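You operate a simulated robot arm through the tools that you are given. There is no shell and no other tool. Be economical: measure what you need, move in short steps, check, and stop when the job is done.

Carry out the task below with a simulated robot arm. There is one attempt and no reset: what you move stays moved.

Task
Put the test weight labelled "200 g" from the top of the store bench on top of the medium layer pad. Put the red hold sign from the top shelf of the steel cart on top of the small layer pad. Open the lower bench drawer, fetch the hazels label roll from the middle shelf of the steel cart and set it inside, then shut the drawer. Stack the nut sign labelled "pecan" from the top of the bucket bench on top of the nut sign marked "walnuts". Take the weigh bucket marked "72" from the top of the bucket bench and put it on the lower shelf of the bucket bench. Pull the shaker drawer open. Do these in any order. Set down upright: test weight, red hold sign, weigh bucket.

It is judged by the outcome, as a careful person would: the job done as asked, and still so three seconds after it is handed in. It fails if anything else is knocked over, pushed out of place, dropped, spilled or broken.

Robot
A 7-joint arm with a fingered hand on a trunk, on a base that drives. Base frame: it is fixed to the floor where the robot stands at the start and does not move with it; the origin is under the middle of the robot, x ahead of it, y to its left, z up. Readings come in mm, degrees, newtons and seconds.
With the tool pointing down near the work surface it reaches from about 100 to 460 mm from the robot's upright axis, wherever it stands. Its first joint turns from -115.0 to 115.0 degrees. Places, roughly: label roll [500, -2000, 500]; lower bench drawer [400, 600, 600]; lower bench drawer inside [500, 600, 500]; lower shelf of the bucket bench [400, -3800, 300]; medium layer pad [500, 750, 750]; nut sign [500, -3750, 1000]; red hold sign [250, -2000, 1000]; shaker drawer [200, 2100, 900]; small layer pad [250, -2000, 1000]; test weight [500, 0, 1000]; weigh bucket [250, -3500, 1000]. Payload 3.1 kg.
The tool frame sits at the grasp point between the pads (the TCP): z along the fingers, y along the line on which they close. The tips reach 22 mm beyond it. The gripper opens to 112 mm. The gripper's body begins 60 mm behind the TCP. The gripper is a hand of 3 fingers: y runs from the thumb to the fingers, the wrist lies at [0, 0, -218] in the tool frame, and closing takes about 1.5 s.
Orientation is told as [roll, pitch, yaw] about the base's x, y, z axes, in that order, counted from this pose: with the fingers straight down and closing along the base's y, the tool's x points along the base's -x, its y along +y and its z along -z.

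Tools
- The arm moves only by the tool arm_command. Its argument "series" is a list of rows, each a list of 7 numbers: the shift along the tool's x, y, z in units of 25 mm (1.0 is 25 mm), then the turn, a rotation vector about the tool's x, y, z in units of 6 degrees (1.0 is 6 degrees), then the gripper command, from -1 (shut) to 1 (fully open), values between in proportion. In form: [[x, y, z, rx, ry, rz, fingers], ...]. A call has 1 to 8 rows; each row shifts and turns the commanded pose from where the row before left it, along the tool's axes as they then stand. A call with a number of a shift or a turn outside -1 to 1 is refused whole. Rows are played at 5 a second. More than 50 mm and 8.6 degrees between two rows, or a gripper value outside its range, and nothing of the call is played. Where a pose cannot be reached the arm comes as near as it can. A force on the tool above 40 N (or 10 N above the force at the start of the call, whichever is more), or a blocked arm, ends the call early, and 0.2 s more pass. The fingers move at their own pace (about 108 mm/s each) and stop on an object; they squeeze with about 28 N. The grip force told is the motor's: it shows also when the fingers shut on nothing. Time passes only in rows, and 0.2 s behind the last, so rows that do not move let the fingers close. The reply holds the time, the measured pose of the TCP, the force on the tool along the base axes, the opening and the grip force, in the units named above and with some noise, with the torque about the TCP (base axes, N m) and any sound that the robot's microphone picked up, and new pictures: "show" is both (left out), scene, wrist or none.
- Cameras (640 x 400 px; columns grow to the right, rows downward): "scene" is now at [-1.6, 173, 1645.2]; the picture's right is [0.33, -0.94, 0.00], its down [-0.86, -0.30, -0.41] and it looks along [0.39, 0.14, -0.91] (base axes); focal length 266 px, centre (320, 200). "wrist" rides on the gripper at [66, 3, -80] in the tool frame; the picture's right is [-0.05, 1.00, 0.00], its down [-0.77, -0.04, -0.64] and it looks along [-0.64, -0.03, 0.77] (tool axes); focal length 275 px, centre (320, 200). There is no depth. A picture from a camera that has moved, and an enlarged one, comes with that camera's place and axes in the base frame and with its lens.
- slide_trunk(by): slides the trunk up (or, below 0, down) by that many mm; the arm and the scene camera ride with it, the base frame stays. It gives what a move gives, with no picture.
- steer(legs): drives the robot by 1 to 6 legs, each [ahead, left, turn to the left] in mm, mm and degrees, along the robot's own axes; the way and the turn of a leg run together, so that a leg with both is an arc; at most 1500 mm and 180 degrees a leg. The arm and the cameras ride along, it lands a little off, and it stops where it bumps. It gives what a move gives, and a new picture of the scene camera.
- preshape(shape): the hand has 3 fingers and takes this shape, open, in about a second: jaw (thumb against the fingers, like two jaws); tri (thumb and two fingers); tip (a fingertip pinch); poke (one finger out to press); point (the index stretched); flat (the hand flat); cup (the hand cupped); fist (a fist). The gripper value then closes the fingers along that shape, each until it touches; the sizes above hold for jaw. It gives what a move gives, with no picture.
- aim_head(pan, tilt): turns the head with the scene camera to pan (to the left, within 155 degrees either way) and tilt (down, from -29 to 69), counted from straight ahead of the robot. It gives what a move gives, and a new picture of the scene camera.
- enlarge(camera, box): a new picture of the part [left, top, right, bottom] of that camera's present view, enlarged. The clock stands still meanwhile.
- hand_in(): hands the job in; it is judged then, once.

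Go step by step. Nothing tells you exact positions but the pictures and the camera data: compare them with the known pose of the tool, close in by small moves and look again before you grip or let go. The budget is 196 turns and 260 pictures, counting those below and the enlarged ones. Unless the task says otherwise, let go and move clear before handing in.

The tools are called after ">>>" as a command line: name --pt "numbers of a row" for each row, then --argument value for the rest, lists and objects as JSON in quotes. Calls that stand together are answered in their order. arm_command: Moves the arm, as the interface text tells. Its arguments: {"type":"object","properties":{"series":{"type":"array","items":{"type":"array","items":{"type":"number"}}},"show":{"type":"string","enum":["both","scene","wrist","none"]}},"required":["series"]} The other tools are called the same way: slide_trunk (by) slides the trunk up or down; preshape (shape) gives the hand a shape; steer (legs) drives the base; aim_head (pan, tilt) turns the head that bears the scene camera; enlarge (camera, box) takes an enlarged picture of a part of a camera's view; hand_in () hands the job in.

At the start:

```text
time: 0.0
tool_pos: [214.0, 296.3, 1191.7]
tcp_rot: [0.0, 0.0, -0.1]
wrist_force: [-0.2, -0.3, -0.5]
torque: [-0.03, -0.01, 0.0]
opening: 112.1
finger_force: 0.1
shape: jaw
trunk travel left (down, up): [-800.0, 190.0]
robot x, y, heading: [0.5, 1.1, 0.3]
head pan, tilt: [19.4, 65.9]
```

scene: 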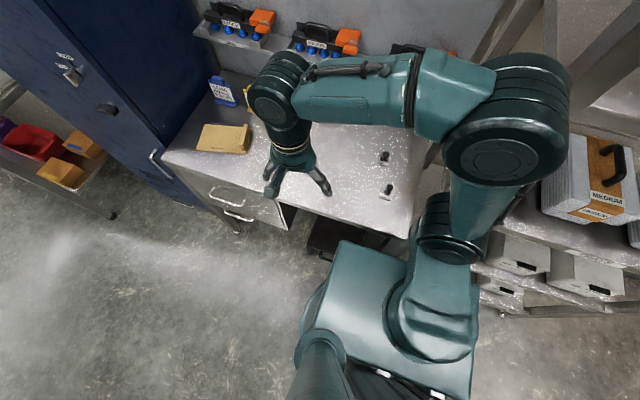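
wrist: 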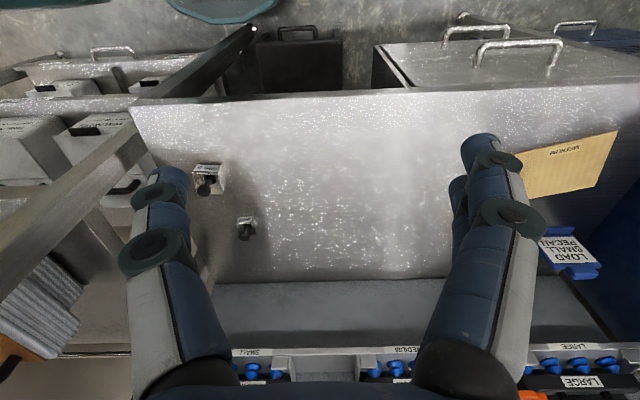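

I see the store bench with two small test weights and a cardboard "medium" pad. I'll look closer at these first.

>>> enlarge --camera "wrist" --box '[170, 140, 290, 260]'

>>> enlarge --camera "scene" --box '[160, 60, 440, 260]'

>>> aim_head --pan 0 --tilt 35

>>> aim_head --pan 90 --tilt 35

>>> aim_head --pan -80 --tilt 35

```text
3.33 times, centred on (230, 200) of wrist
camera zoom: at [147.3, 298.4, 1272.8], right [0.05, 1.0, 0.0], down [0.77, -0.04, 0.64], along [0.64, -0.03, -0.77], focal length 918 px, centre (620, 200)
```

zoom: 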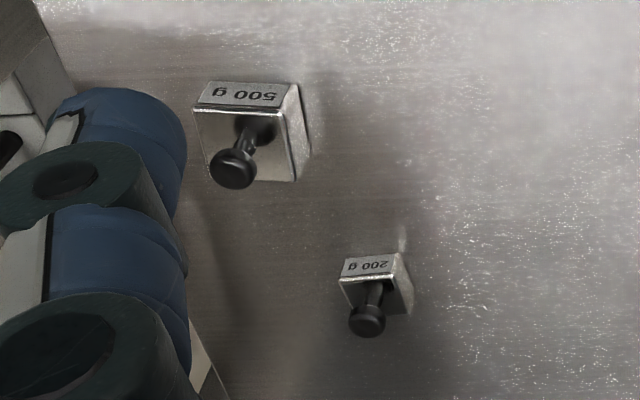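

```text
2.00 times, centred on (300, 160) of scene
camera zoom: at [-1.6, 173.0, 1645.2], right [0.33, -0.94, 0.0], down [-0.86, -0.3, -0.41], along [0.39, 0.14, -0.91], focal length 533 px, centre (360, 280)
```

zoom: 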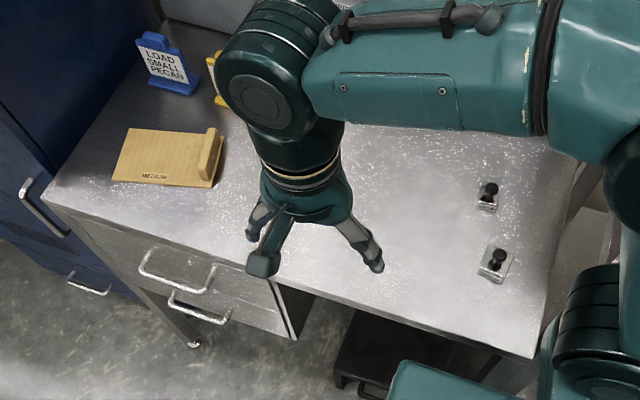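

```text
time: 1.0
tool_pos: [213.3, 294.7, 1191.1]
tcp_rot: [0.1, -0.1, 0.0]
wrist_force: [0.1, -0.3, 0.5]
torque: [0.0, -0.03, -0.03]
opening: 111.8
finger_force: 0.0
shape: jaw
trunk travel left (down, up): [-800.0, 190.0]
robot x, y, heading: [1.7, -0.2, -0.0]
head pan, tilt: [0.0, 35.0]
camera scene: at [30.2, 153.4, 1685.9], right [0.0, -1.0, 0.0], down [-0.57, 0.0, -0.82], along [0.82, 0.0, -0.57], focal length 266 px, centre (320, 200)
```

scene: 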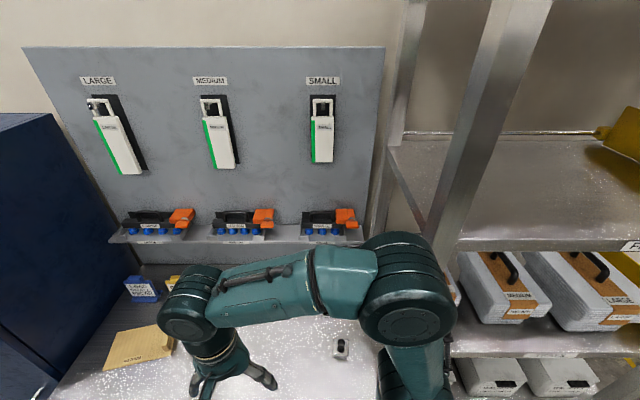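

```text
time: 2.6
tool_pos: [213.6, 295.4, 1191.5]
tcp_rot: [0.1, 0.0, 0.0]
wrist_force: [-0.8, 0.3, -0.2]
torque: [-0.01, 0.03, 0.0]
opening: 111.9
finger_force: 0.0
shape: jaw
trunk travel left (down, up): [-800.0, 190.0]
robot x, y, heading: [-0.8, 0.6, 0.1]
head pan, tilt: [90.0, 35.0]
camera scene: at [-57.7, 241.4, 1686.0], right [1.0, 0.0, 0.0], down [0.0, -0.57, -0.82], along [0.0, 0.82, -0.57], focal length 266 px, centre (320, 200)
```

scene: 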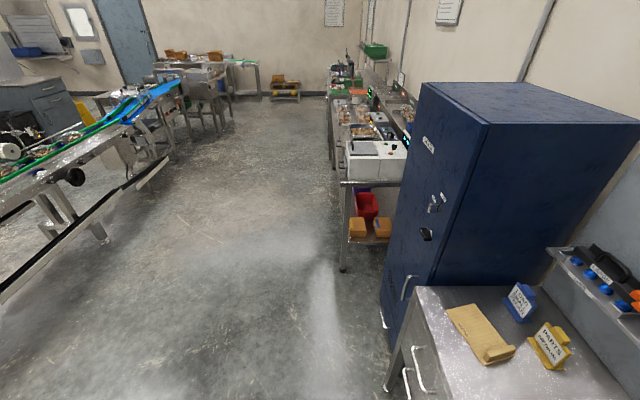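

```text
time: 5.2
tool_pos: [214.6, 297.2, 1191.7]
tcp_rot: [0.0, 0.0, 0.0]
wrist_force: [0.1, 0.0, 0.5]
torque: [0.0, -0.02, 0.04]
opening: 112.1
finger_force: 0.0
shape: jaw
trunk travel left (down, up): [-800.0, 190.0]
robot x, y, heading: [-3.6, 2.3, 0.0]
head pan, tilt: [-80.0, 35.0]
camera scene: at [-42.5, 66.6, 1686.0], right [-0.98, -0.17, 0.0], down [-0.1, 0.56, -0.82], along [0.14, -0.81, -0.57], focal length 266 px, centre (320, 200)
```

scene: 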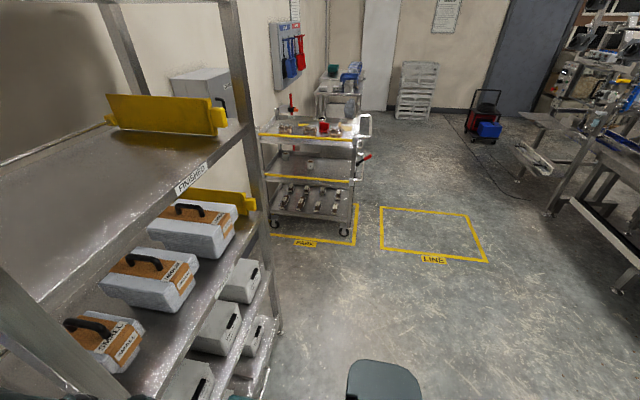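

The weight is near (478,148,~940). I'll look straight down to see clearance between the base and the bench.

>>> aim_head --pan -20 --tilt 69

>>> aim_head --pan 60 --tilt 60

```text
time: 6.5
tool_pos: [213.8, 295.4, 1191.9]
tcp_rot: [0.0, 0.0, 0.0]
wrist_force: [-0.2, 0.5, -0.2]
torque: [-0.02, 0.01, -0.02]
opening: 111.8
finger_force: 0.1
shape: jaw
trunk travel left (down, up): [-800.0, 190.0]
robot x, y, heading: [0.8, 1.4, 0.2]
head pan, tilt: [-20.0, 68.8]
camera scene: at [-5.3, 134.1, 1642.4], right [-0.34, -0.94, 0.0], down [-0.88, 0.32, -0.36], along [0.34, -0.12, -0.93], focal length 266 px, centre (320, 200)
```

scene: 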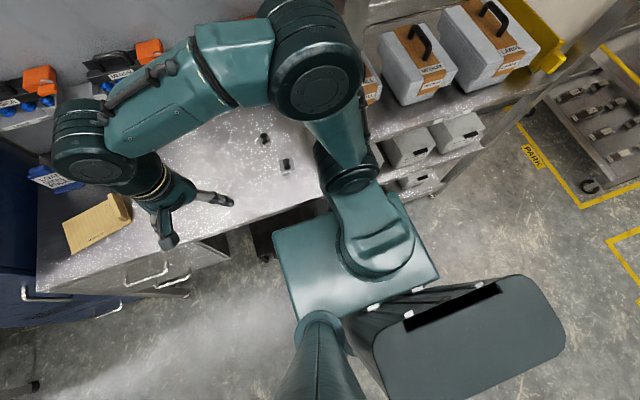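

```text
time: 8.0
tool_pos: [212.3, 296.2, 1190.7]
tcp_rot: [-0.1, 0.1, -0.1]
wrist_force: [-1.2, -0.4, 0.4]
torque: [0.02, -0.01, 0.03]
opening: 112.1
finger_force: 0.0
shape: jaw
trunk travel left (down, up): [-800.0, 190.0]
robot x, y, heading: [-2.1, 0.5, -0.2]
head pan, tilt: [60.0, 60.0]
camera scene: at [-24.4, 211.0, 1651.7], right [0.87, -0.5, 0.0], down [-0.43, -0.75, -0.5], along [0.25, 0.43, -0.87], focal length 266 px, centre (320, 200)
```

scene: 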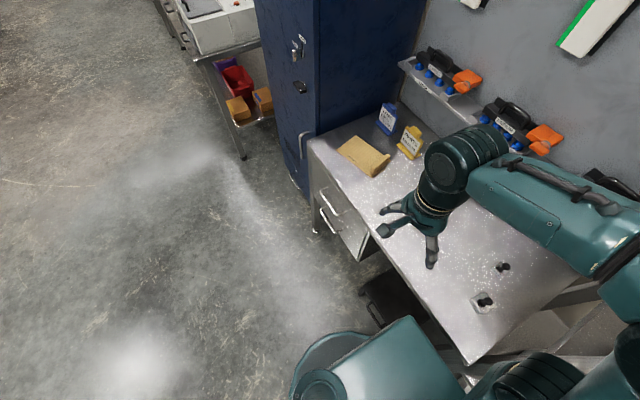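

The weight stands a bit beyond reach; I'll drive a little left and ahead.

>>> steer --legs '[[0, 150, 0], [45, 0, 0]]'

>>> aim_head --pan 0 --tilt 60

```text
time: 9.8
tool_pos: [229.2, 441.5, 1191.1]
tcp_rot: [0.0, 0.0, 0.1]
wrist_force: [0.0, 0.1, 0.8]
torque: [-0.01, 0.03, -0.01]
opening: 111.7
finger_force: 0.1
shape: jaw
trunk travel left (down, up): [-800.0, 190.0]
robot x, y, heading: [13.1, 146.2, 0.0]
head pan, tilt: [60.0, 60.0]
stopped in leg 2: the robot was blocked; the commanded pose is now the measured one
camera scene: at [-9.2, 355.9, 1651.9], right [0.87, -0.5, 0.0], down [-0.43, -0.75, -0.5], along [0.25, 0.43, -0.87], focal length 266 px, centre (320, 200)
```

scene: 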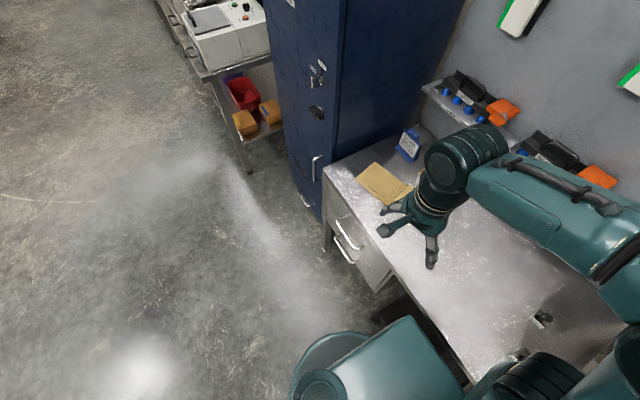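

```text
time: 11.1
tool_pos: [226.9, 443.0, 1191.9]
tcp_rot: [-0.1, 0.0, 0.1]
wrist_force: [0.5, 0.3, 0.3]
torque: [0.01, 0.0, -0.03]
opening: 111.6
finger_force: 0.1
shape: jaw
trunk travel left (down, up): [-800.0, 190.0]
robot x, y, heading: [8.4, 147.5, -0.0]
head pan, tilt: [0.0, 60.0]
camera scene: at [21.9, 299.8, 1651.7], right [0.0, -1.0, 0.0], down [-0.87, 0.0, -0.5], along [0.5, 0.0, -0.87], focal length 266 px, centre (320, 200)
```

scene: 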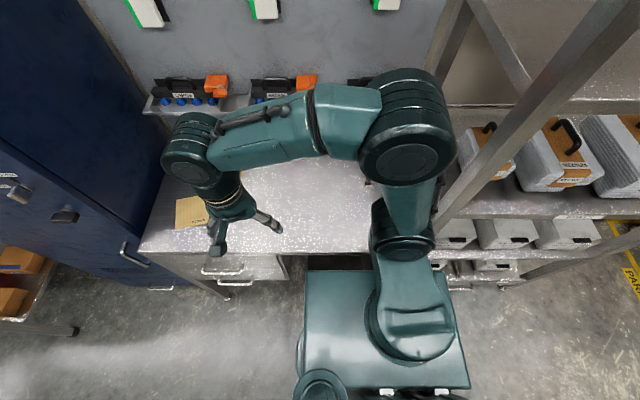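

Blocked at x≈10, the bench edge, but the weight is about 465 mm ahead. I'll move the arm over to it.

>>> arm_command --pt "-0.8 -1 0 0 0 0 1" --pt "-0.8 -1 0 0 0 0 1" --pt "-0.8 -1 0 0 0 0 1" --pt "-0.8 -1 0 0 0 0 1" --pt "-0.8 -1 0 0 0 0 1" --pt "-0.8 -1 0 0 0 0 1" --pt "-0.8 -1 0 0 0 0 1" --pt "-0.8 -1 0 0 0 0 1" --show "wrist"

```text
time: 12.9
tool_pos: [386.0, 239.7, 1192.9]
tcp_rot: [0.0, 0.0, 0.0]
wrist_force: [-0.1, 0.8, 0.2]
torque: [0.04, 0.01, -0.04]
opening: 111.9
finger_force: 0.1
shape: jaw
trunk travel left (down, up): [-800.0, 190.0]
robot x, y, heading: [15.3, 149.4, -0.1]
head pan, tilt: [0.0, 60.0]
camera wrist: at [321.2, 242.7, 1273.6], right [0.05, 1.0, 0.0], down [0.77, -0.04, 0.64], along [0.64, -0.03, -0.77], focal length 275 px, centre (320, 200)
```

wrist: 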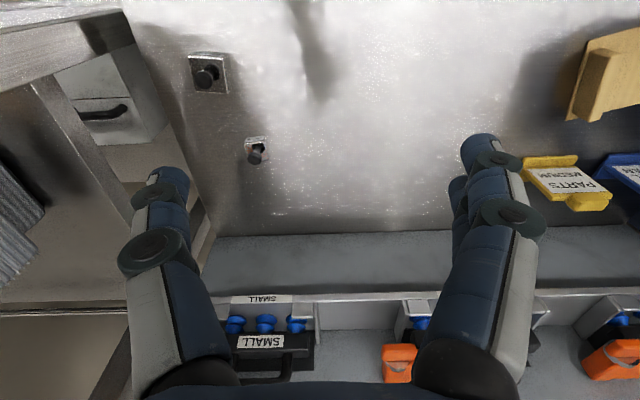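

>>> arm_command --pt "-1 -1 0.5 0 0 0 1" --pt "-1 -1 0.5 0 0 0 1" --pt "-1 -1 0.5 0 0 0 1" --pt "-1 -0.7 0.5 0 0 0 1" --pt "-0.8 0 0.5 0 0 0 1" --pt "0 0 0 0 0 0 1" --show "both"

```text
time: 14.3
tool_pos: [506.6, 150.0, 1129.3]
tcp_rot: [0.1, -0.1, 0.2]
wrist_force: [-0.1, 0.8, 0.3]
torque: [-0.01, 0.0, 0.03]
opening: 112.0
finger_force: 0.1
shape: jaw
trunk travel left (down, up): [-800.0, 190.0]
robot x, y, heading: [11.0, 146.7, 0.2]
head pan, tilt: [0.0, 60.0]
camera scene: at [21.4, 299.1, 1651.8], right [0.0, -1.0, 0.0], down [-0.87, 0.0, -0.5], along [0.5, 0.0, -0.87], focal length 266 px, centre (320, 200)
camera wrist: at [440.8, 152.5, 1210.4], right [0.05, 1.0, 0.0], down [0.77, -0.03, 0.64], along [0.64, -0.03, -0.77], focal length 275 px, centre (320, 200)
```

scene: 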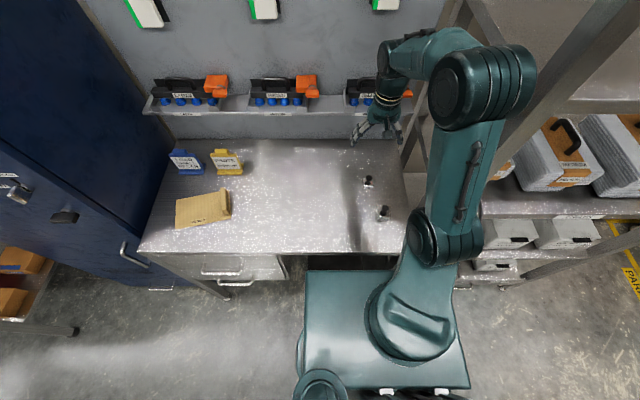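
wrist: 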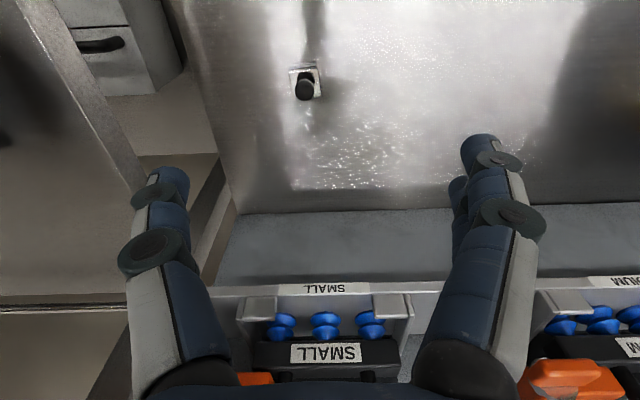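

>>> arm_command --pt "0 -0.3 1 0 0 0 1" --pt "0 0 1 0 0 0 1" --pt "0 0 1 0 0 0 1" --pt "0 0 1 0 0 0 1" --pt "0 0 1 0 0 0 1" --pt "0 0 0 0 0 0 1" --show "wrist"

```text
time: 15.7
tool_pos: [507.3, 141.7, 1004.1]
tcp_rot: [0.0, 0.0, 0.0]
wrist_force: [0.3, -0.2, -0.9]
torque: [-0.03, -0.02, 0.01]
opening: 112.0
finger_force: 0.2
shape: jaw
trunk travel left (down, up): [-800.0, 190.0]
robot x, y, heading: [15.1, 150.9, -0.2]
head pan, tilt: [0.0, 60.0]
camera wrist: at [441.2, 145.2, 1084.9], right [0.05, 1.0, 0.0], down [0.77, -0.03, 0.64], along [0.64, -0.03, -0.77], focal length 275 px, centre (320, 200)
```

wrist: 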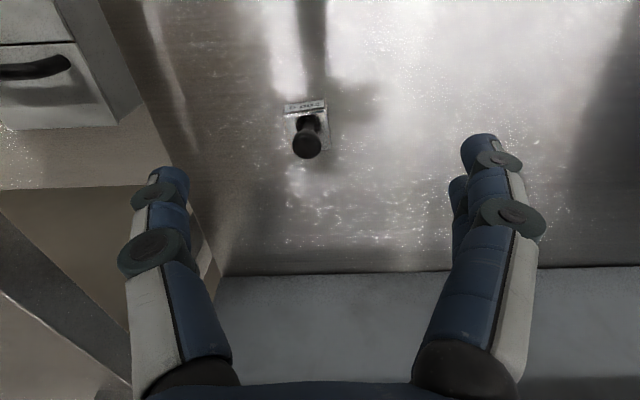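

>>> arm_command --pt "-0.3 -0.4 1 0 0 0 1" --pt "0 0 0.5 0 0 0 1" --pt "0 0 0 0 0 0 1" --show "both"

```text
time: 16.5
tool_pos: [515.2, 132.4, 965.8]
tcp_rot: [0.1, 0.0, 0.1]
wrist_force: [-0.2, -0.1, -0.5]
torque: [0.01, 0.01, 0.01]
opening: 111.7
finger_force: 0.0
shape: jaw
trunk travel left (down, up): [-800.0, 190.0]
robot x, y, heading: [14.0, 145.7, 0.1]
head pan, tilt: [0.0, 60.0]
camera scene: at [22.3, 299.4, 1651.7], right [0.0, -1.0, 0.0], down [-0.87, 0.0, -0.5], along [0.5, 0.0, -0.87], focal length 266 px, centre (320, 200)
camera wrist: at [448.8, 135.1, 1046.7], right [0.04, 1.0, 0.0], down [0.77, -0.03, 0.64], along [0.63, -0.03, -0.77], focal length 275 px, centre (320, 200)
```

scene: 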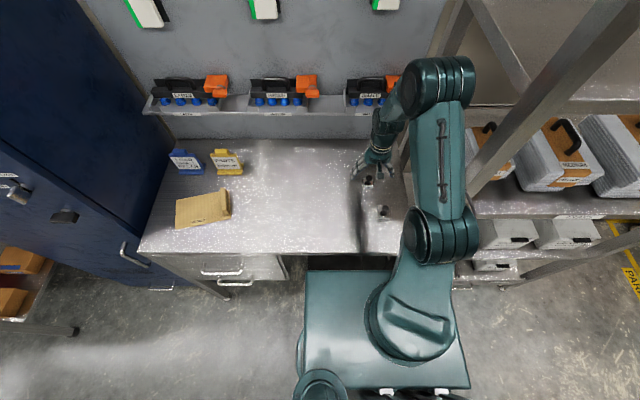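
wrist: 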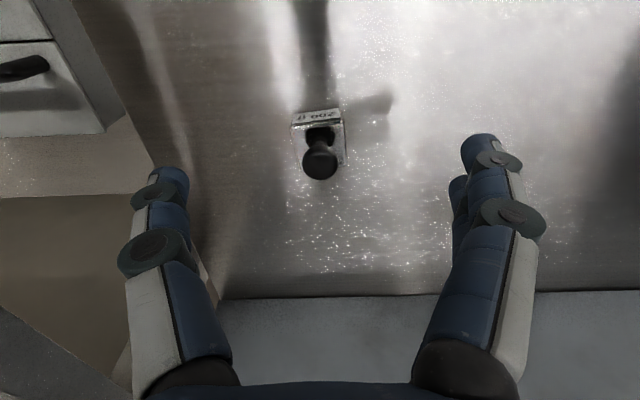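

>>> arm_command --pt "0 -0.1 0.8 0 0 0 1" --pt "0 0 0 0 0 0 1" --show "wrist"

```text
time: 17.1
tool_pos: [515.6, 130.6, 946.8]
tcp_rot: [0.0, 0.0, 0.1]
wrist_force: [0.0, 0.1, 0.1]
torque: [0.0, 0.0, 0.01]
opening: 112.1
finger_force: 0.0
shape: jaw
trunk travel left (down, up): [-800.0, 190.0]
robot x, y, heading: [15.4, 150.2, 0.3]
head pan, tilt: [0.0, 60.0]
camera wrist: at [449.3, 133.0, 1027.5], right [0.05, 1.0, 0.0], down [0.77, -0.03, 0.64], along [0.64, -0.03, -0.77], focal length 275 px, centre (320, 200)
```

wrist: 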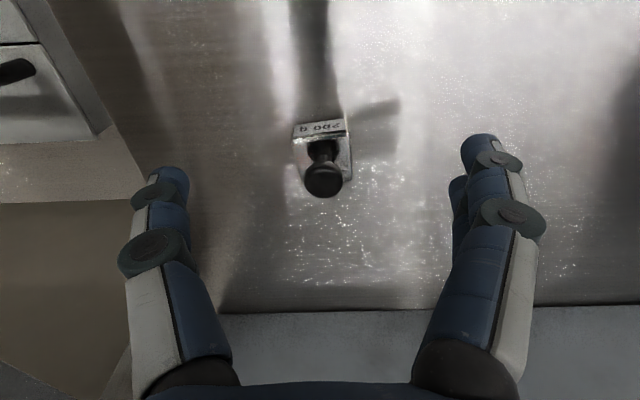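

>>> arm_command --pt "0 0 0.65 0 0 0 1" --pt "0 0 0 0 0 0 0" --pt "0 0 0 0 0 0 -1" --pt "0 0 0 0 0 0 -1" --pt "0 0 0 0 0 0 -1" --pt "0 0 0 0 0 0 -1" --pt "0 0 0 0 0 0 -1" --pt "0 0 0 0 0 0 -1" --show "wrist"

```text
time: 18.9
tool_pos: [516.2, 131.2, 930.2]
tcp_rot: [0.0, 0.0, 0.1]
wrist_force: [0.2, 0.5, -0.3]
torque: [0.0, 0.01, 0.03]
opening: 0.3
finger_force: 28.2
shape: jaw
trunk travel left (down, up): [-800.0, 190.0]
robot x, y, heading: [13.6, 144.4, 0.1]
head pan, tilt: [0.0, 60.0]
camera wrist: at [449.1, 133.2, 1011.8], right [0.05, 1.0, 0.0], down [0.77, -0.03, 0.64], along [0.63, -0.03, -0.77], focal length 275 px, centre (320, 200)
```

wrist: 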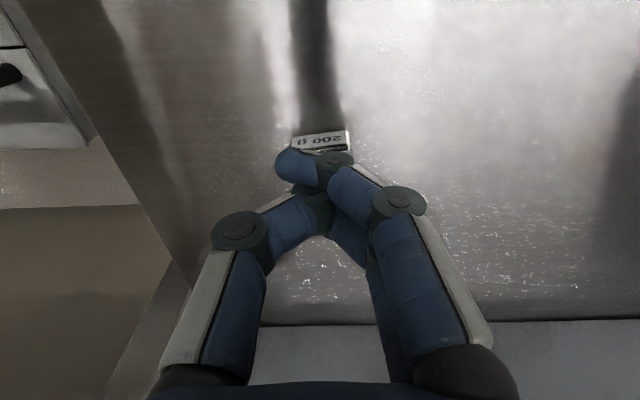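

>>> enlarge --camera "wrist" --box '[220, 100, 440, 237]'

>>> enlarge --camera "scene" --box '[330, 100, 440, 240]'

```text
2.91 times, centred on (330, 168) of wrist
camera zoom: at [449.1, 133.2, 1011.8], right [0.05, 1.0, 0.0], down [0.77, -0.03, 0.64], along [0.63, -0.03, -0.77], focal length 801 px, centre (291, 292)
```

zoom: 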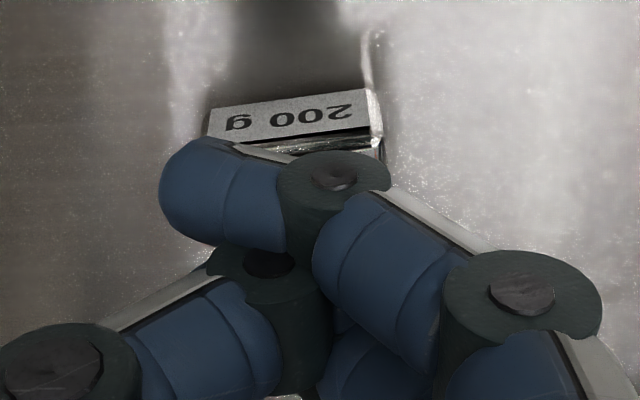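

```text
2.86 times, centred on (385, 170) of scene
camera zoom: at [22.2, 299.6, 1651.7], right [0.0, -1.0, 0.0], down [-0.87, 0.0, -0.5], along [0.5, 0.0, -0.87], focal length 761 px, centre (134, 286)
```

zoom: 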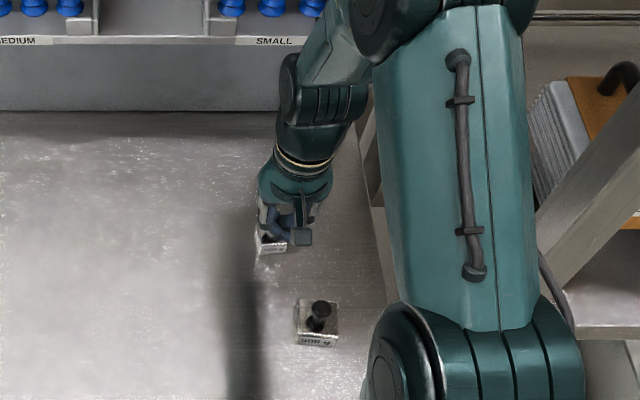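

The two fingers closed around the knob without gripping it. I'll open, rise, and try the fingertip pinch shape.

>>> arm_command --pt "0 0 0 0 0 0 1" --pt "0 0 0 0 0 0 1" --pt "0 0 0 0 0 0 1" --pt "0 0 0 0 0 0 1" --pt "0 0 0 0 0 0 1" --pt "0 0 0 0 0 0 1" --pt "0 0 -1 0 0 0 1" --pt "0 0 -1 0 0 0 1" --show "none"

>>> preshape --shape "tip"

>>> arm_command --pt "0 0 0 0 0 0 1" --show "wrist"

>>> arm_command --pt "0 0 0 0 0 0 0" --pt "0 0 0 0 0 0 -1" --pt "0 0 0 0 0 0 -1" --pt "0 0 0 0 0 0 -1" --pt "0 0 0 0 0 0 -1" --pt "0 0 0 0 0 0 -1" --pt "0 0 0 0 0 0 -1" --pt "0 0 0 0 0 0 -1" --show "wrist"

```text
time: 20.7
tool_pos: [514.2, 129.5, 980.7]
tcp_rot: [0.0, 0.0, 0.1]
wrist_force: [0.2, 0.7, -0.9]
torque: [-0.03, 0.01, 0.0]
opening: 111.9
finger_force: 0.0
shape: jaw
trunk travel left (down, up): [-800.0, 190.0]
robot x, y, heading: [11.3, 148.1, -0.2]
head pan, tilt: [0.0, 60.0]
```

```text
time: 21.6
tool_pos: [515.0, 129.3, 980.2]
tcp_rot: [0.0, 0.0, 0.0]
wrist_force: [0.9, 0.1, 0.3]
torque: [-0.02, 0.03, 0.02]
opening: 112.4
finger_force: 0.1
shape: tip
trunk travel left (down, up): [-800.0, 190.0]
robot x, y, heading: [13.1, 145.2, -0.1]
head pan, tilt: [0.0, 60.0]
```

```text
time: 22.0
tool_pos: [515.4, 128.6, 980.7]
tcp_rot: [-0.1, 0.1, 0.1]
wrist_force: [0.0, -1.3, -0.7]
torque: [-0.01, -0.02, 0.01]
opening: 112.0
finger_force: 0.2
shape: tip
trunk travel left (down, up): [-800.0, 190.0]
robot x, y, heading: [11.1, 144.0, -0.1]
head pan, tilt: [0.0, 60.0]
camera wrist: at [448.8, 132.0, 1061.5], right [0.05, 1.0, 0.0], down [0.77, -0.03, 0.64], along [0.64, -0.03, -0.77], focal length 275 px, centre (320, 200)
```

wrist: 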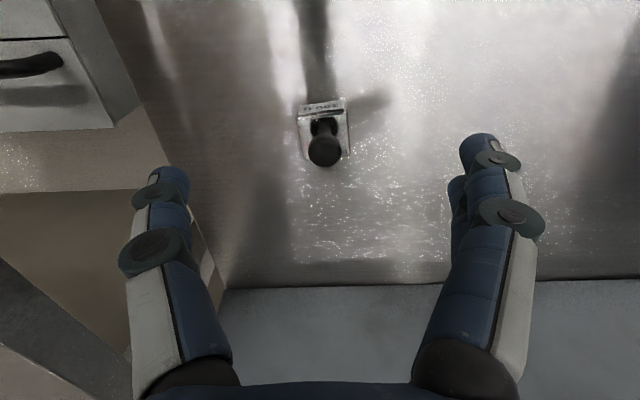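

```text
time: 23.8
tool_pos: [515.5, 129.4, 980.5]
tcp_rot: [0.0, 0.0, 0.0]
wrist_force: [0.0, -0.1, 0.1]
torque: [0.03, 0.03, -0.01]
opening: 0.0
finger_force: 28.6
shape: tip
trunk travel left (down, up): [-800.0, 190.0]
robot x, y, heading: [13.8, 144.6, -0.1]
head pan, tilt: [0.0, 60.0]
camera wrist: at [448.8, 132.0, 1061.5], right [0.05, 1.0, 0.0], down [0.77, -0.03, 0.64], along [0.64, -0.03, -0.77], focal length 275 px, centre (320, 200)
```

wrist: 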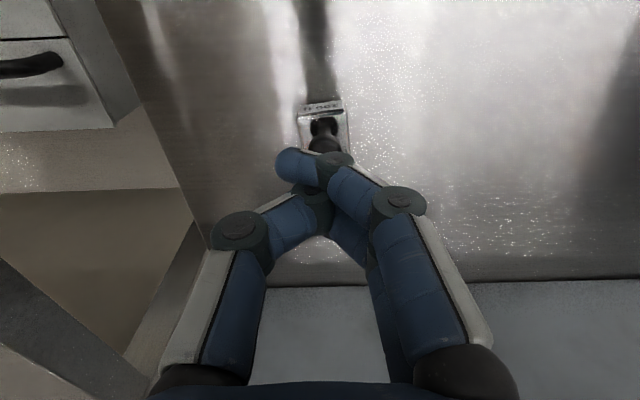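

>>> arm_command --pt "0 0 0 0 0 0 -0.2" --pt "0 0 0 0 0 0 -0.2" --pt "0 0 0 0 0 0 -0.2" --pt "0 0 0 0 0 0 -0.2" --pt "0 0 0 0 0 0 -0.2" --show "wrist"

>>> preshape --shape "tri"

>>> arm_command --pt "0 0 0 0 0 0 -0.2" --pt "0 0 0 0 0 0 -0.2" --pt "0 0 0 0 0 0 -0.2" --pt "0 0 0 0 0 0 -0.2" --pt "0 0 0 0 0 0 -0.2" --show "wrist"

```text
time: 25.0
tool_pos: [515.8, 130.3, 980.6]
tcp_rot: [0.0, -0.1, 0.1]
wrist_force: [0.8, 0.0, 0.1]
torque: [0.0, -0.01, -0.01]
opening: 44.4
finger_force: 0.0
shape: tip
trunk travel left (down, up): [-800.0, 190.0]
robot x, y, heading: [14.4, 146.3, 0.1]
head pan, tilt: [0.0, 60.0]
camera wrist: at [448.8, 132.0, 1061.5], right [0.05, 1.0, 0.0], down [0.77, -0.03, 0.64], along [0.64, -0.03, -0.77], focal length 275 px, centre (320, 200)
```

wrist: 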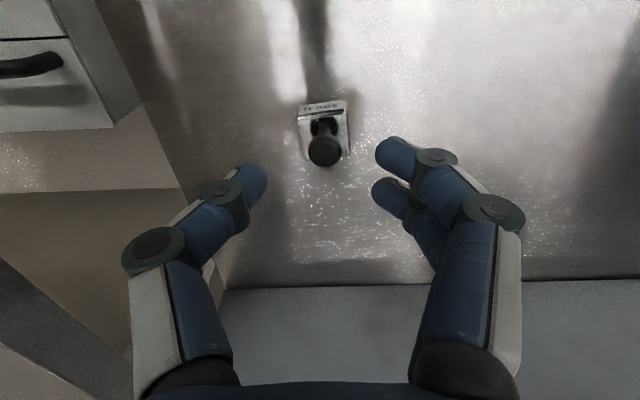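

```text
time: 25.9
tool_pos: [514.6, 129.4, 980.7]
tcp_rot: [0.0, 0.0, 0.1]
wrist_force: [0.1, -0.5, 0.6]
torque: [0.01, -0.02, -0.04]
opening: 111.9
finger_force: 0.1
shape: tri
trunk travel left (down, up): [-800.0, 190.0]
robot x, y, heading: [14.0, 147.3, 0.2]
head pan, tilt: [0.0, 60.0]
```

```text
time: 27.1
tool_pos: [515.9, 130.2, 980.3]
tcp_rot: [0.0, 0.0, 0.1]
wrist_force: [-0.8, 0.6, -0.3]
torque: [0.01, 0.0, -0.01]
opening: 45.5
finger_force: 0.0
shape: tri
trunk travel left (down, up): [-800.0, 190.0]
robot x, y, heading: [15.1, 145.8, -0.0]
head pan, tilt: [0.0, 60.0]
camera wrist: at [448.8, 132.0, 1061.5], right [0.05, 1.0, 0.0], down [0.77, -0.03, 0.64], along [0.64, -0.03, -0.77], focal length 275 px, centre (320, 200)
```

wrist: 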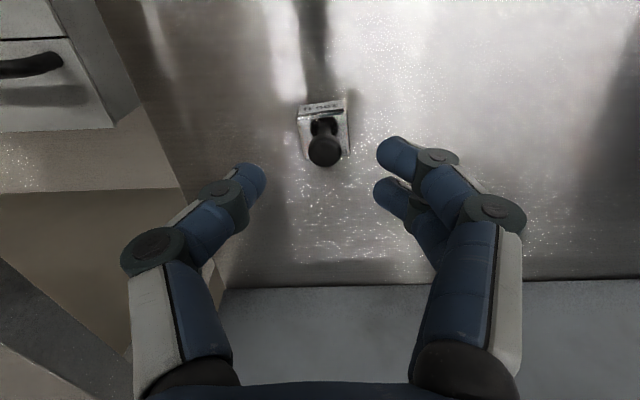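

>>> arm_command --pt "0 0 1 0 0 0 1" --pt "0 0 1 0 0 0 1" --pt "0 0 0 0 0 0 1" --pt "0 0 0 0 0 0 1" --show "wrist"

>>> enlarge --camera "wrist" --box '[220, 100, 440, 237]'

```text
time: 28.1
tool_pos: [517.7, 131.7, 930.2]
tcp_rot: [0.0, -0.1, 0.2]
wrist_force: [-0.3, 0.1, -0.3]
torque: [-0.01, -0.03, -0.02]
opening: 111.7
finger_force: 0.1
shape: tri
trunk travel left (down, up): [-800.0, 190.0]
robot x, y, heading: [13.1, 147.2, 0.1]
head pan, tilt: [0.0, 60.0]
camera wrist: at [450.1, 133.8, 1012.0], right [0.05, 1.0, 0.0], down [0.77, -0.03, 0.64], along [0.63, -0.03, -0.77], focal length 275 px, centre (320, 200)
```

wrist: 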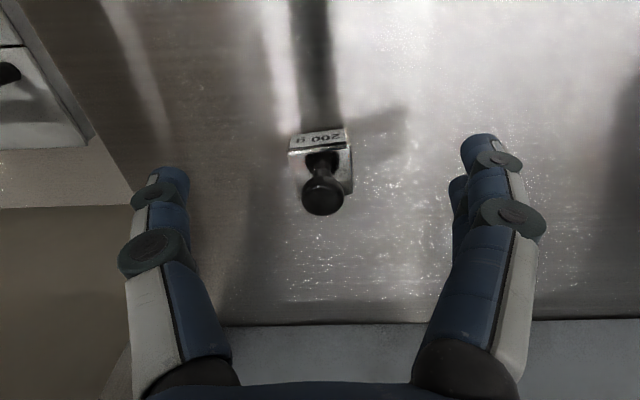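

```text
2.91 times, centred on (330, 168) of wrist
camera zoom: at [450.1, 133.8, 1012.0], right [0.05, 1.0, 0.0], down [0.77, -0.03, 0.64], along [0.63, -0.03, -0.77], focal length 801 px, centre (291, 292)
```

zoom: 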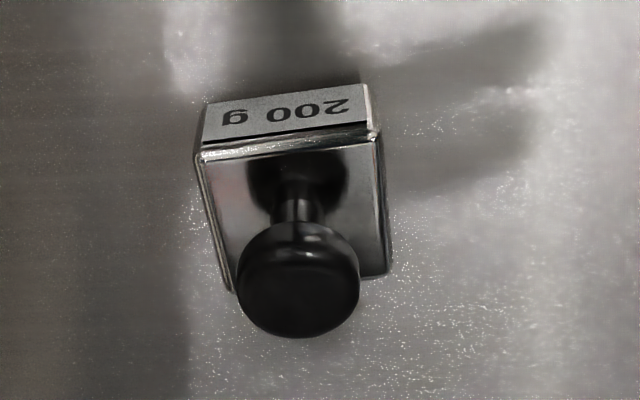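

Recomputed: the knob is nearer (530,131,910), so the hand was too high. I'll move forward 13 mm and down about 25 mm, then grip the body.

>>> arm_command --pt "-0.5 0 0 0 0 0 1" --pt "0 0 0.5 0 0 0 1" --pt "0 0 0.5 0 0 0 1" --pt "0 0 0 0 0 0 1" --show "wrist"

```text
time: 29.1
tool_pos: [527.0, 129.6, 904.8]
tcp_rot: [-0.1, -0.1, 0.2]
wrist_force: [-0.5, -0.3, 0.1]
torque: [0.01, 0.05, -0.02]
opening: 111.7
finger_force: 0.0
shape: tri
trunk travel left (down, up): [-800.0, 190.0]
robot x, y, heading: [15.3, 148.4, -0.1]
head pan, tilt: [0.0, 60.0]
camera wrist: at [461.1, 132.7, 986.4], right [0.04, 1.0, 0.0], down [0.77, -0.03, 0.64], along [0.64, -0.03, -0.77], focal length 275 px, centre (320, 200)
```

wrist: 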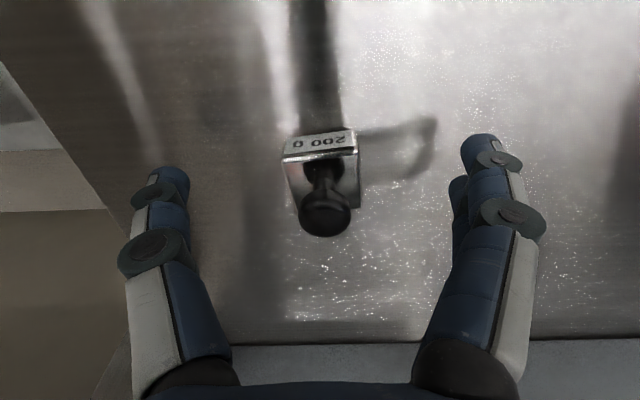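

>>> arm_command --pt "0 0.05 0.15 0 0 0 0" --pt "0 0 0 0 0 0 -1" --pt "0 0 0 0 0 0 -1" --pt "0 0 0 0 0 0 -1" --pt "0 0 0 0 0 0 -1" --pt "0 0 0 0 0 0 -1" --pt "0 0 0 0 0 0 -1" --pt "0 0 0 0 0 0 -1" --show "wrist"

```text
time: 30.9
tool_pos: [527.7, 132.6, 902.9]
tcp_rot: [0.0, -0.1, 0.1]
wrist_force: [1.9, 1.3, 10.9]
torque: [0.06, -0.06, 0.09]
opening: 23.6
finger_force: 28.3
shape: tri
trunk travel left (down, up): [-800.0, 190.0]
robot x, y, heading: [12.9, 146.4, -0.2]
head pan, tilt: [0.0, 60.0]
camera wrist: at [460.7, 134.4, 983.1], right [0.04, 1.0, 0.0], down [0.77, -0.03, 0.64], along [0.64, -0.03, -0.77], focal length 275 px, centre (320, 200)
```

wrist: 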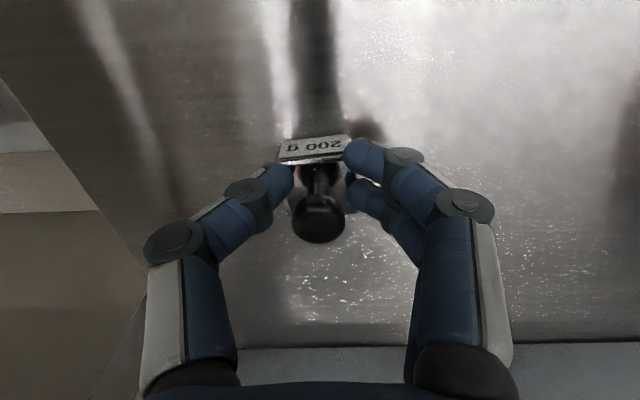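

>>> arm_command --pt "0 0 -0.5 0 0 0 -1" --pt "0 0 -1 0 0 0 -1" --pt "0 0 -1 0 0 0 -1" --pt "0 0 -1 0 0 0 -1" --pt "0 0 0 0 0 0 -1" --show "wrist"

```text
time: 32.1
tool_pos: [526.8, 132.7, 988.1]
tcp_rot: [0.0, 0.1, 0.1]
wrist_force: [0.0, 1.1, -2.5]
torque: [0.01, 0.03, -0.01]
opening: 22.4
finger_force: 27.9
shape: tri
trunk travel left (down, up): [-800.0, 190.0]
robot x, y, heading: [13.5, 144.6, -0.0]
head pan, tilt: [0.0, 60.0]
camera wrist: at [460.9, 134.4, 1069.9], right [0.04, 1.0, 0.0], down [0.77, -0.03, 0.63], along [0.63, -0.03, -0.77], focal length 275 px, centre (320, 200)
```

wrist: 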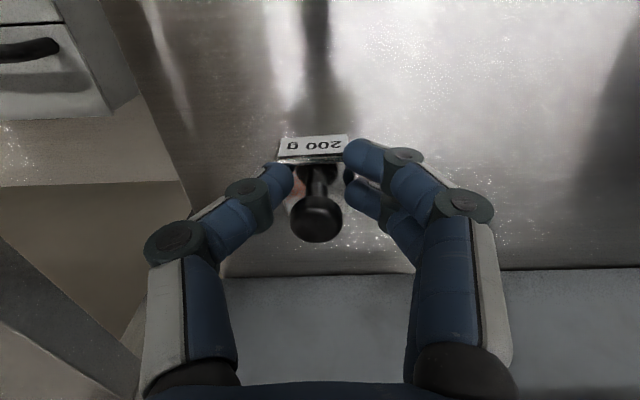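

The weight is held. I'll retract and raise, then drive left towards the pad at about (437,690).

>>> arm_command --pt "1 0 -1 0 0 0 -1" --pt "1 0 -1 0 0 0 -1" --pt "1 0 -1 0 0 0 -1" --pt "1 0 0 0 0 0 -1" --pt "0 0 0 0 0 0 -1" --show "none"

>>> steer --legs '[[-10, 0, 0], [0, 400, 0]]'

```text
time: 33.3
tool_pos: [427.0, 131.0, 1062.3]
tcp_rot: [0.0, 0.1, 0.1]
wrist_force: [0.0, 0.2, -1.5]
torque: [0.03, 0.0, 0.0]
opening: 22.3
finger_force: 28.1
shape: tri
trunk travel left (down, up): [-800.0, 190.0]
robot x, y, heading: [12.6, 146.7, -0.0]
head pan, tilt: [0.0, 60.0]
```

```text
time: 36.1
tool_pos: [416.2, 526.2, 1061.6]
tcp_rot: [0.0, 0.0, 0.3]
wrist_force: [-0.3, -0.3, -2.8]
torque: [0.02, 0.01, -0.01]
opening: 22.4
finger_force: 27.8
shape: tri
trunk travel left (down, up): [-800.0, 190.0]
robot x, y, heading: [2.8, 538.1, 0.5]
head pan, tilt: [0.0, 60.0]
camera scene: at [10.3, 694.0, 1651.7], right [0.01, -1.0, 0.0], down [-0.87, -0.01, -0.5], along [0.5, 0.0, -0.87], focal length 266 px, centre (320, 200)
```

scene: 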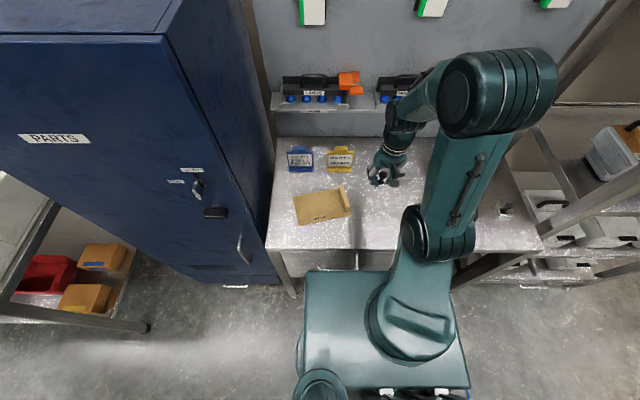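

>>> enlarge --camera "scene" --box '[270, 140, 400, 240]'

>>> arm_command --pt "0 1 0 0 0 0 -1" --pt "0 1 0 0 0 0 -1" --pt "0 1 0 0 0 0 -1" --pt "0 1 0 0 0 0 -1" --pt "0 1 0 0 0 0 -1" --pt "0 1 0 0 0 0 -1" --pt "0 1 0 0 0 0 -1" --pt "0 0 0 0 0 0 -1" --show "wrist"

```text
4.00 times, centred on (335, 190) of scene
camera zoom: at [10.3, 694.0, 1651.7], right [0.01, -1.0, 0.0], down [-0.87, -0.01, -0.5], along [0.5, 0.0, -0.87], focal length 1065 px, centre (260, 240)
```

zoom: 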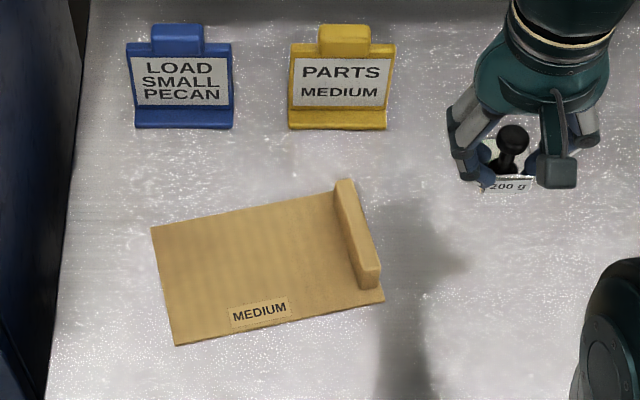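

```text
time: 37.9
tool_pos: [415.1, 702.0, 1060.9]
tcp_rot: [0.1, 0.0, 0.4]
wrist_force: [-0.9, -0.2, -1.2]
torque: [-0.02, 0.01, 0.0]
opening: 16.8
finger_force: 28.5
shape: tri
trunk travel left (down, up): [-800.0, 190.0]
robot x, y, heading: [0.6, 538.9, 0.2]
head pan, tilt: [0.0, 60.0]
camera wrist: at [348.6, 704.5, 1142.5], right [0.04, 1.0, 0.0], down [0.77, -0.03, 0.64], along [0.64, -0.02, -0.77], focal length 275 px, centre (320, 200)
```

wrist: 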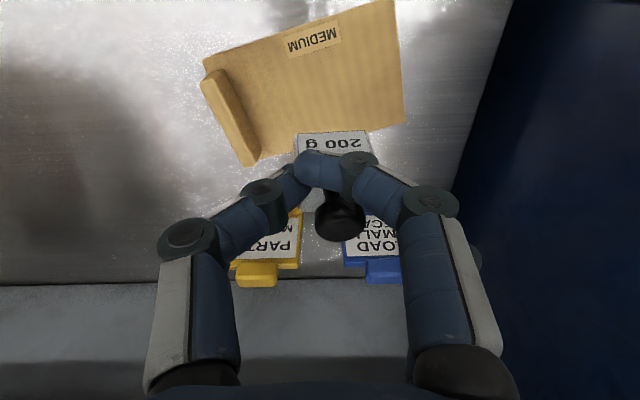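

>>> enlarge --camera "wrist" --box '[220, 100, 440, 260]'

>>> enlarge --camera "scene" --box '[260, 130, 380, 240]'

```text
2.50 times, centred on (330, 180) of wrist
camera zoom: at [348.6, 704.5, 1142.5], right [0.04, 1.0, 0.0], down [0.77, -0.03, 0.64], along [0.64, -0.02, -0.77], focal length 688 px, centre (295, 250)
```

zoom: 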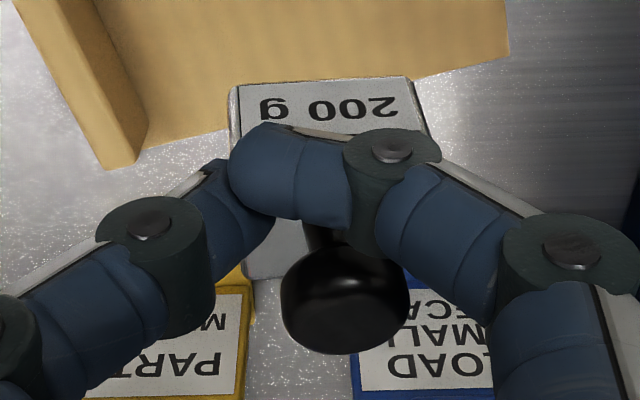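

```text
3.64 times, centred on (320, 185) of scene
camera zoom: at [10.2, 692.8, 1651.8], right [0.01, -1.0, 0.0], down [-0.87, 0.0, -0.5], along [0.5, 0.0, -0.87], focal length 968 px, centre (320, 254)
```

zoom: 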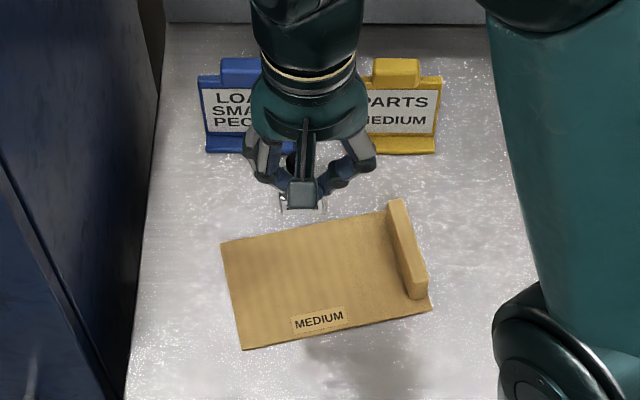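

The weight has slipped a bit in the grip, so I'll lower it carefully over the pad.

>>> arm_command --pt "0 0 1 0 0 0 -1" --pt "0 0 1 0 0 0 -1" --pt "0 0 1 0 0 0 -1" --pt "0 0 1 0 0 0 -1" --pt "0 0 0 0 0 0 -1" --show "both"

```text
time: 39.1
tool_pos: [417.0, 701.7, 960.5]
tcp_rot: [0.0, 0.0, 0.3]
wrist_force: [-0.8, 0.0, -1.7]
torque: [0.01, 0.05, 0.03]
opening: 16.7
finger_force: 28.0
shape: tri
trunk travel left (down, up): [-800.0, 190.0]
robot x, y, heading: [4.0, 538.5, 0.5]
head pan, tilt: [0.0, 60.0]
camera scene: at [9.7, 693.6, 1651.7], right [0.01, -1.0, 0.0], down [-0.87, -0.01, -0.5], along [0.5, 0.0, -0.87], focal length 266 px, centre (320, 200)
camera wrist: at [349.3, 703.9, 1042.4], right [0.04, 1.0, 0.0], down [0.77, -0.03, 0.64], along [0.64, -0.03, -0.77], focal length 275 px, centre (320, 200)
```

scene: 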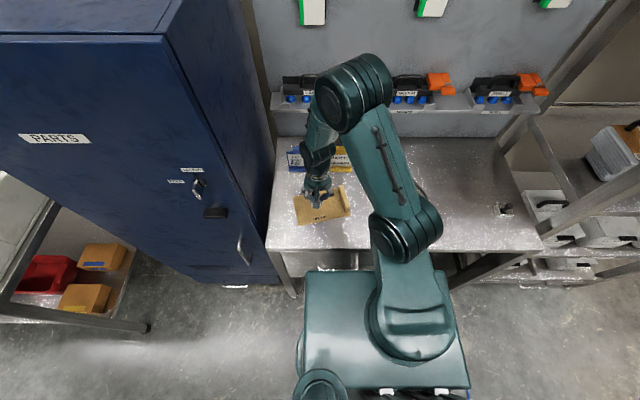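
wrist: 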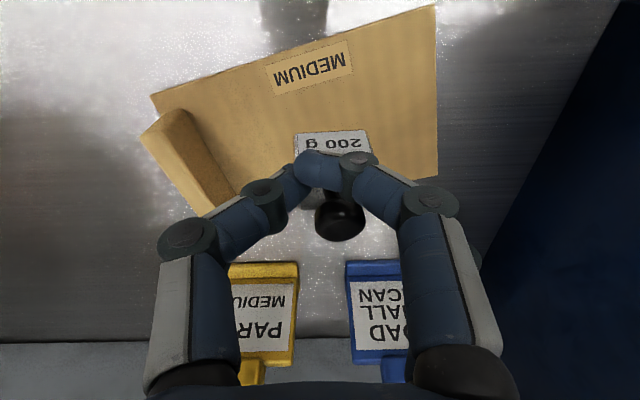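

>>> arm_command --pt "0.1 0 0.6 0 0 0 -1" --pt "0 0 0.4 0 0 0 -1" --pt "0 0 0 0 0 0 -1" --show "wrist"

>>> enlarge --camera "wrist" --box '[220, 100, 440, 260]'

```text
time: 39.9
tool_pos: [413.6, 701.5, 935.2]
tcp_rot: [0.0, -0.1, 0.2]
wrist_force: [-0.4, 0.9, -1.1]
torque: [-0.01, 0.02, 0.0]
opening: 16.3
finger_force: 28.1
shape: tri
trunk travel left (down, up): [-800.0, 190.0]
robot x, y, heading: [4.7, 537.7, 0.4]
head pan, tilt: [0.0, 60.0]
camera wrist: at [346.5, 704.3, 1016.8], right [0.04, 1.0, 0.0], down [0.77, -0.03, 0.64], along [0.64, -0.03, -0.77], focal length 275 px, centre (320, 200)
```

wrist: 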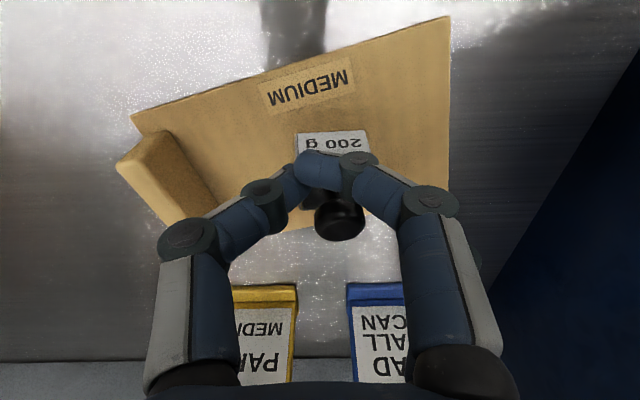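

```text
2.50 times, centred on (330, 180) of wrist
camera zoom: at [346.5, 704.3, 1016.8], right [0.04, 1.0, 0.0], down [0.77, -0.03, 0.64], along [0.64, -0.03, -0.77], focal length 688 px, centre (295, 250)
```

zoom: 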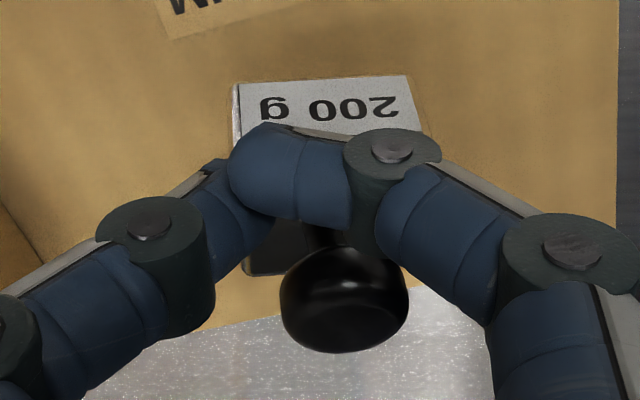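

>>> arm_command --pt "0 0 0.25 0 0 0 -1" --pt "0 0 0.2 0 0 0 -1" --pt "0 0 0 0 0 0 -1" --show "none"

>>> arm_command --pt "0 0 0.2 0 0 0 -1" --pt "0 0 0 0 0 0 -1" --show "wrist"

```text
time: 40.7
tool_pos: [413.5, 703.5, 925.7]
tcp_rot: [0.1, 0.0, 0.4]
wrist_force: [-0.2, -0.7, -1.1]
torque: [-0.01, 0.06, 0.02]
opening: 16.6
finger_force: 27.7
shape: tri
trunk travel left (down, up): [-800.0, 190.0]
robot x, y, heading: [-0.1, 539.6, 0.4]
head pan, tilt: [0.0, 60.0]
```

```text
time: 41.3
tool_pos: [412.8, 702.1, 919.3]
tcp_rot: [0.0, 0.0, 0.5]
wrist_force: [-0.4, -0.9, -2.3]
torque: [-0.02, 0.02, 0.01]
opening: 16.4
finger_force: 28.0
shape: tri
trunk travel left (down, up): [-800.0, 190.0]
robot x, y, heading: [5.5, 536.9, -0.0]
head pan, tilt: [0.0, 60.0]
camera wrist: at [346.3, 704.8, 1001.8], right [0.04, 1.0, 0.0], down [0.77, -0.03, 0.64], along [0.64, -0.03, -0.77], focal length 275 px, centre (320, 200)
```

wrist: 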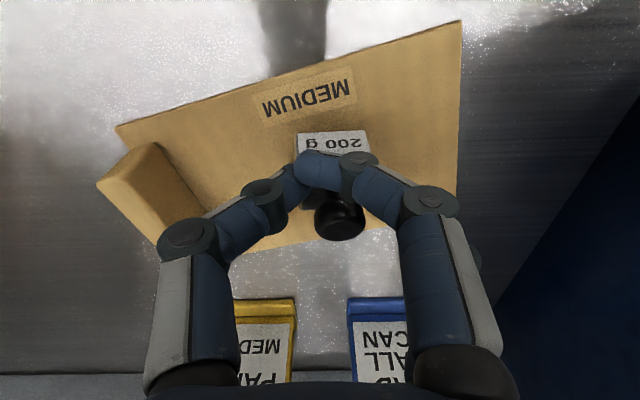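

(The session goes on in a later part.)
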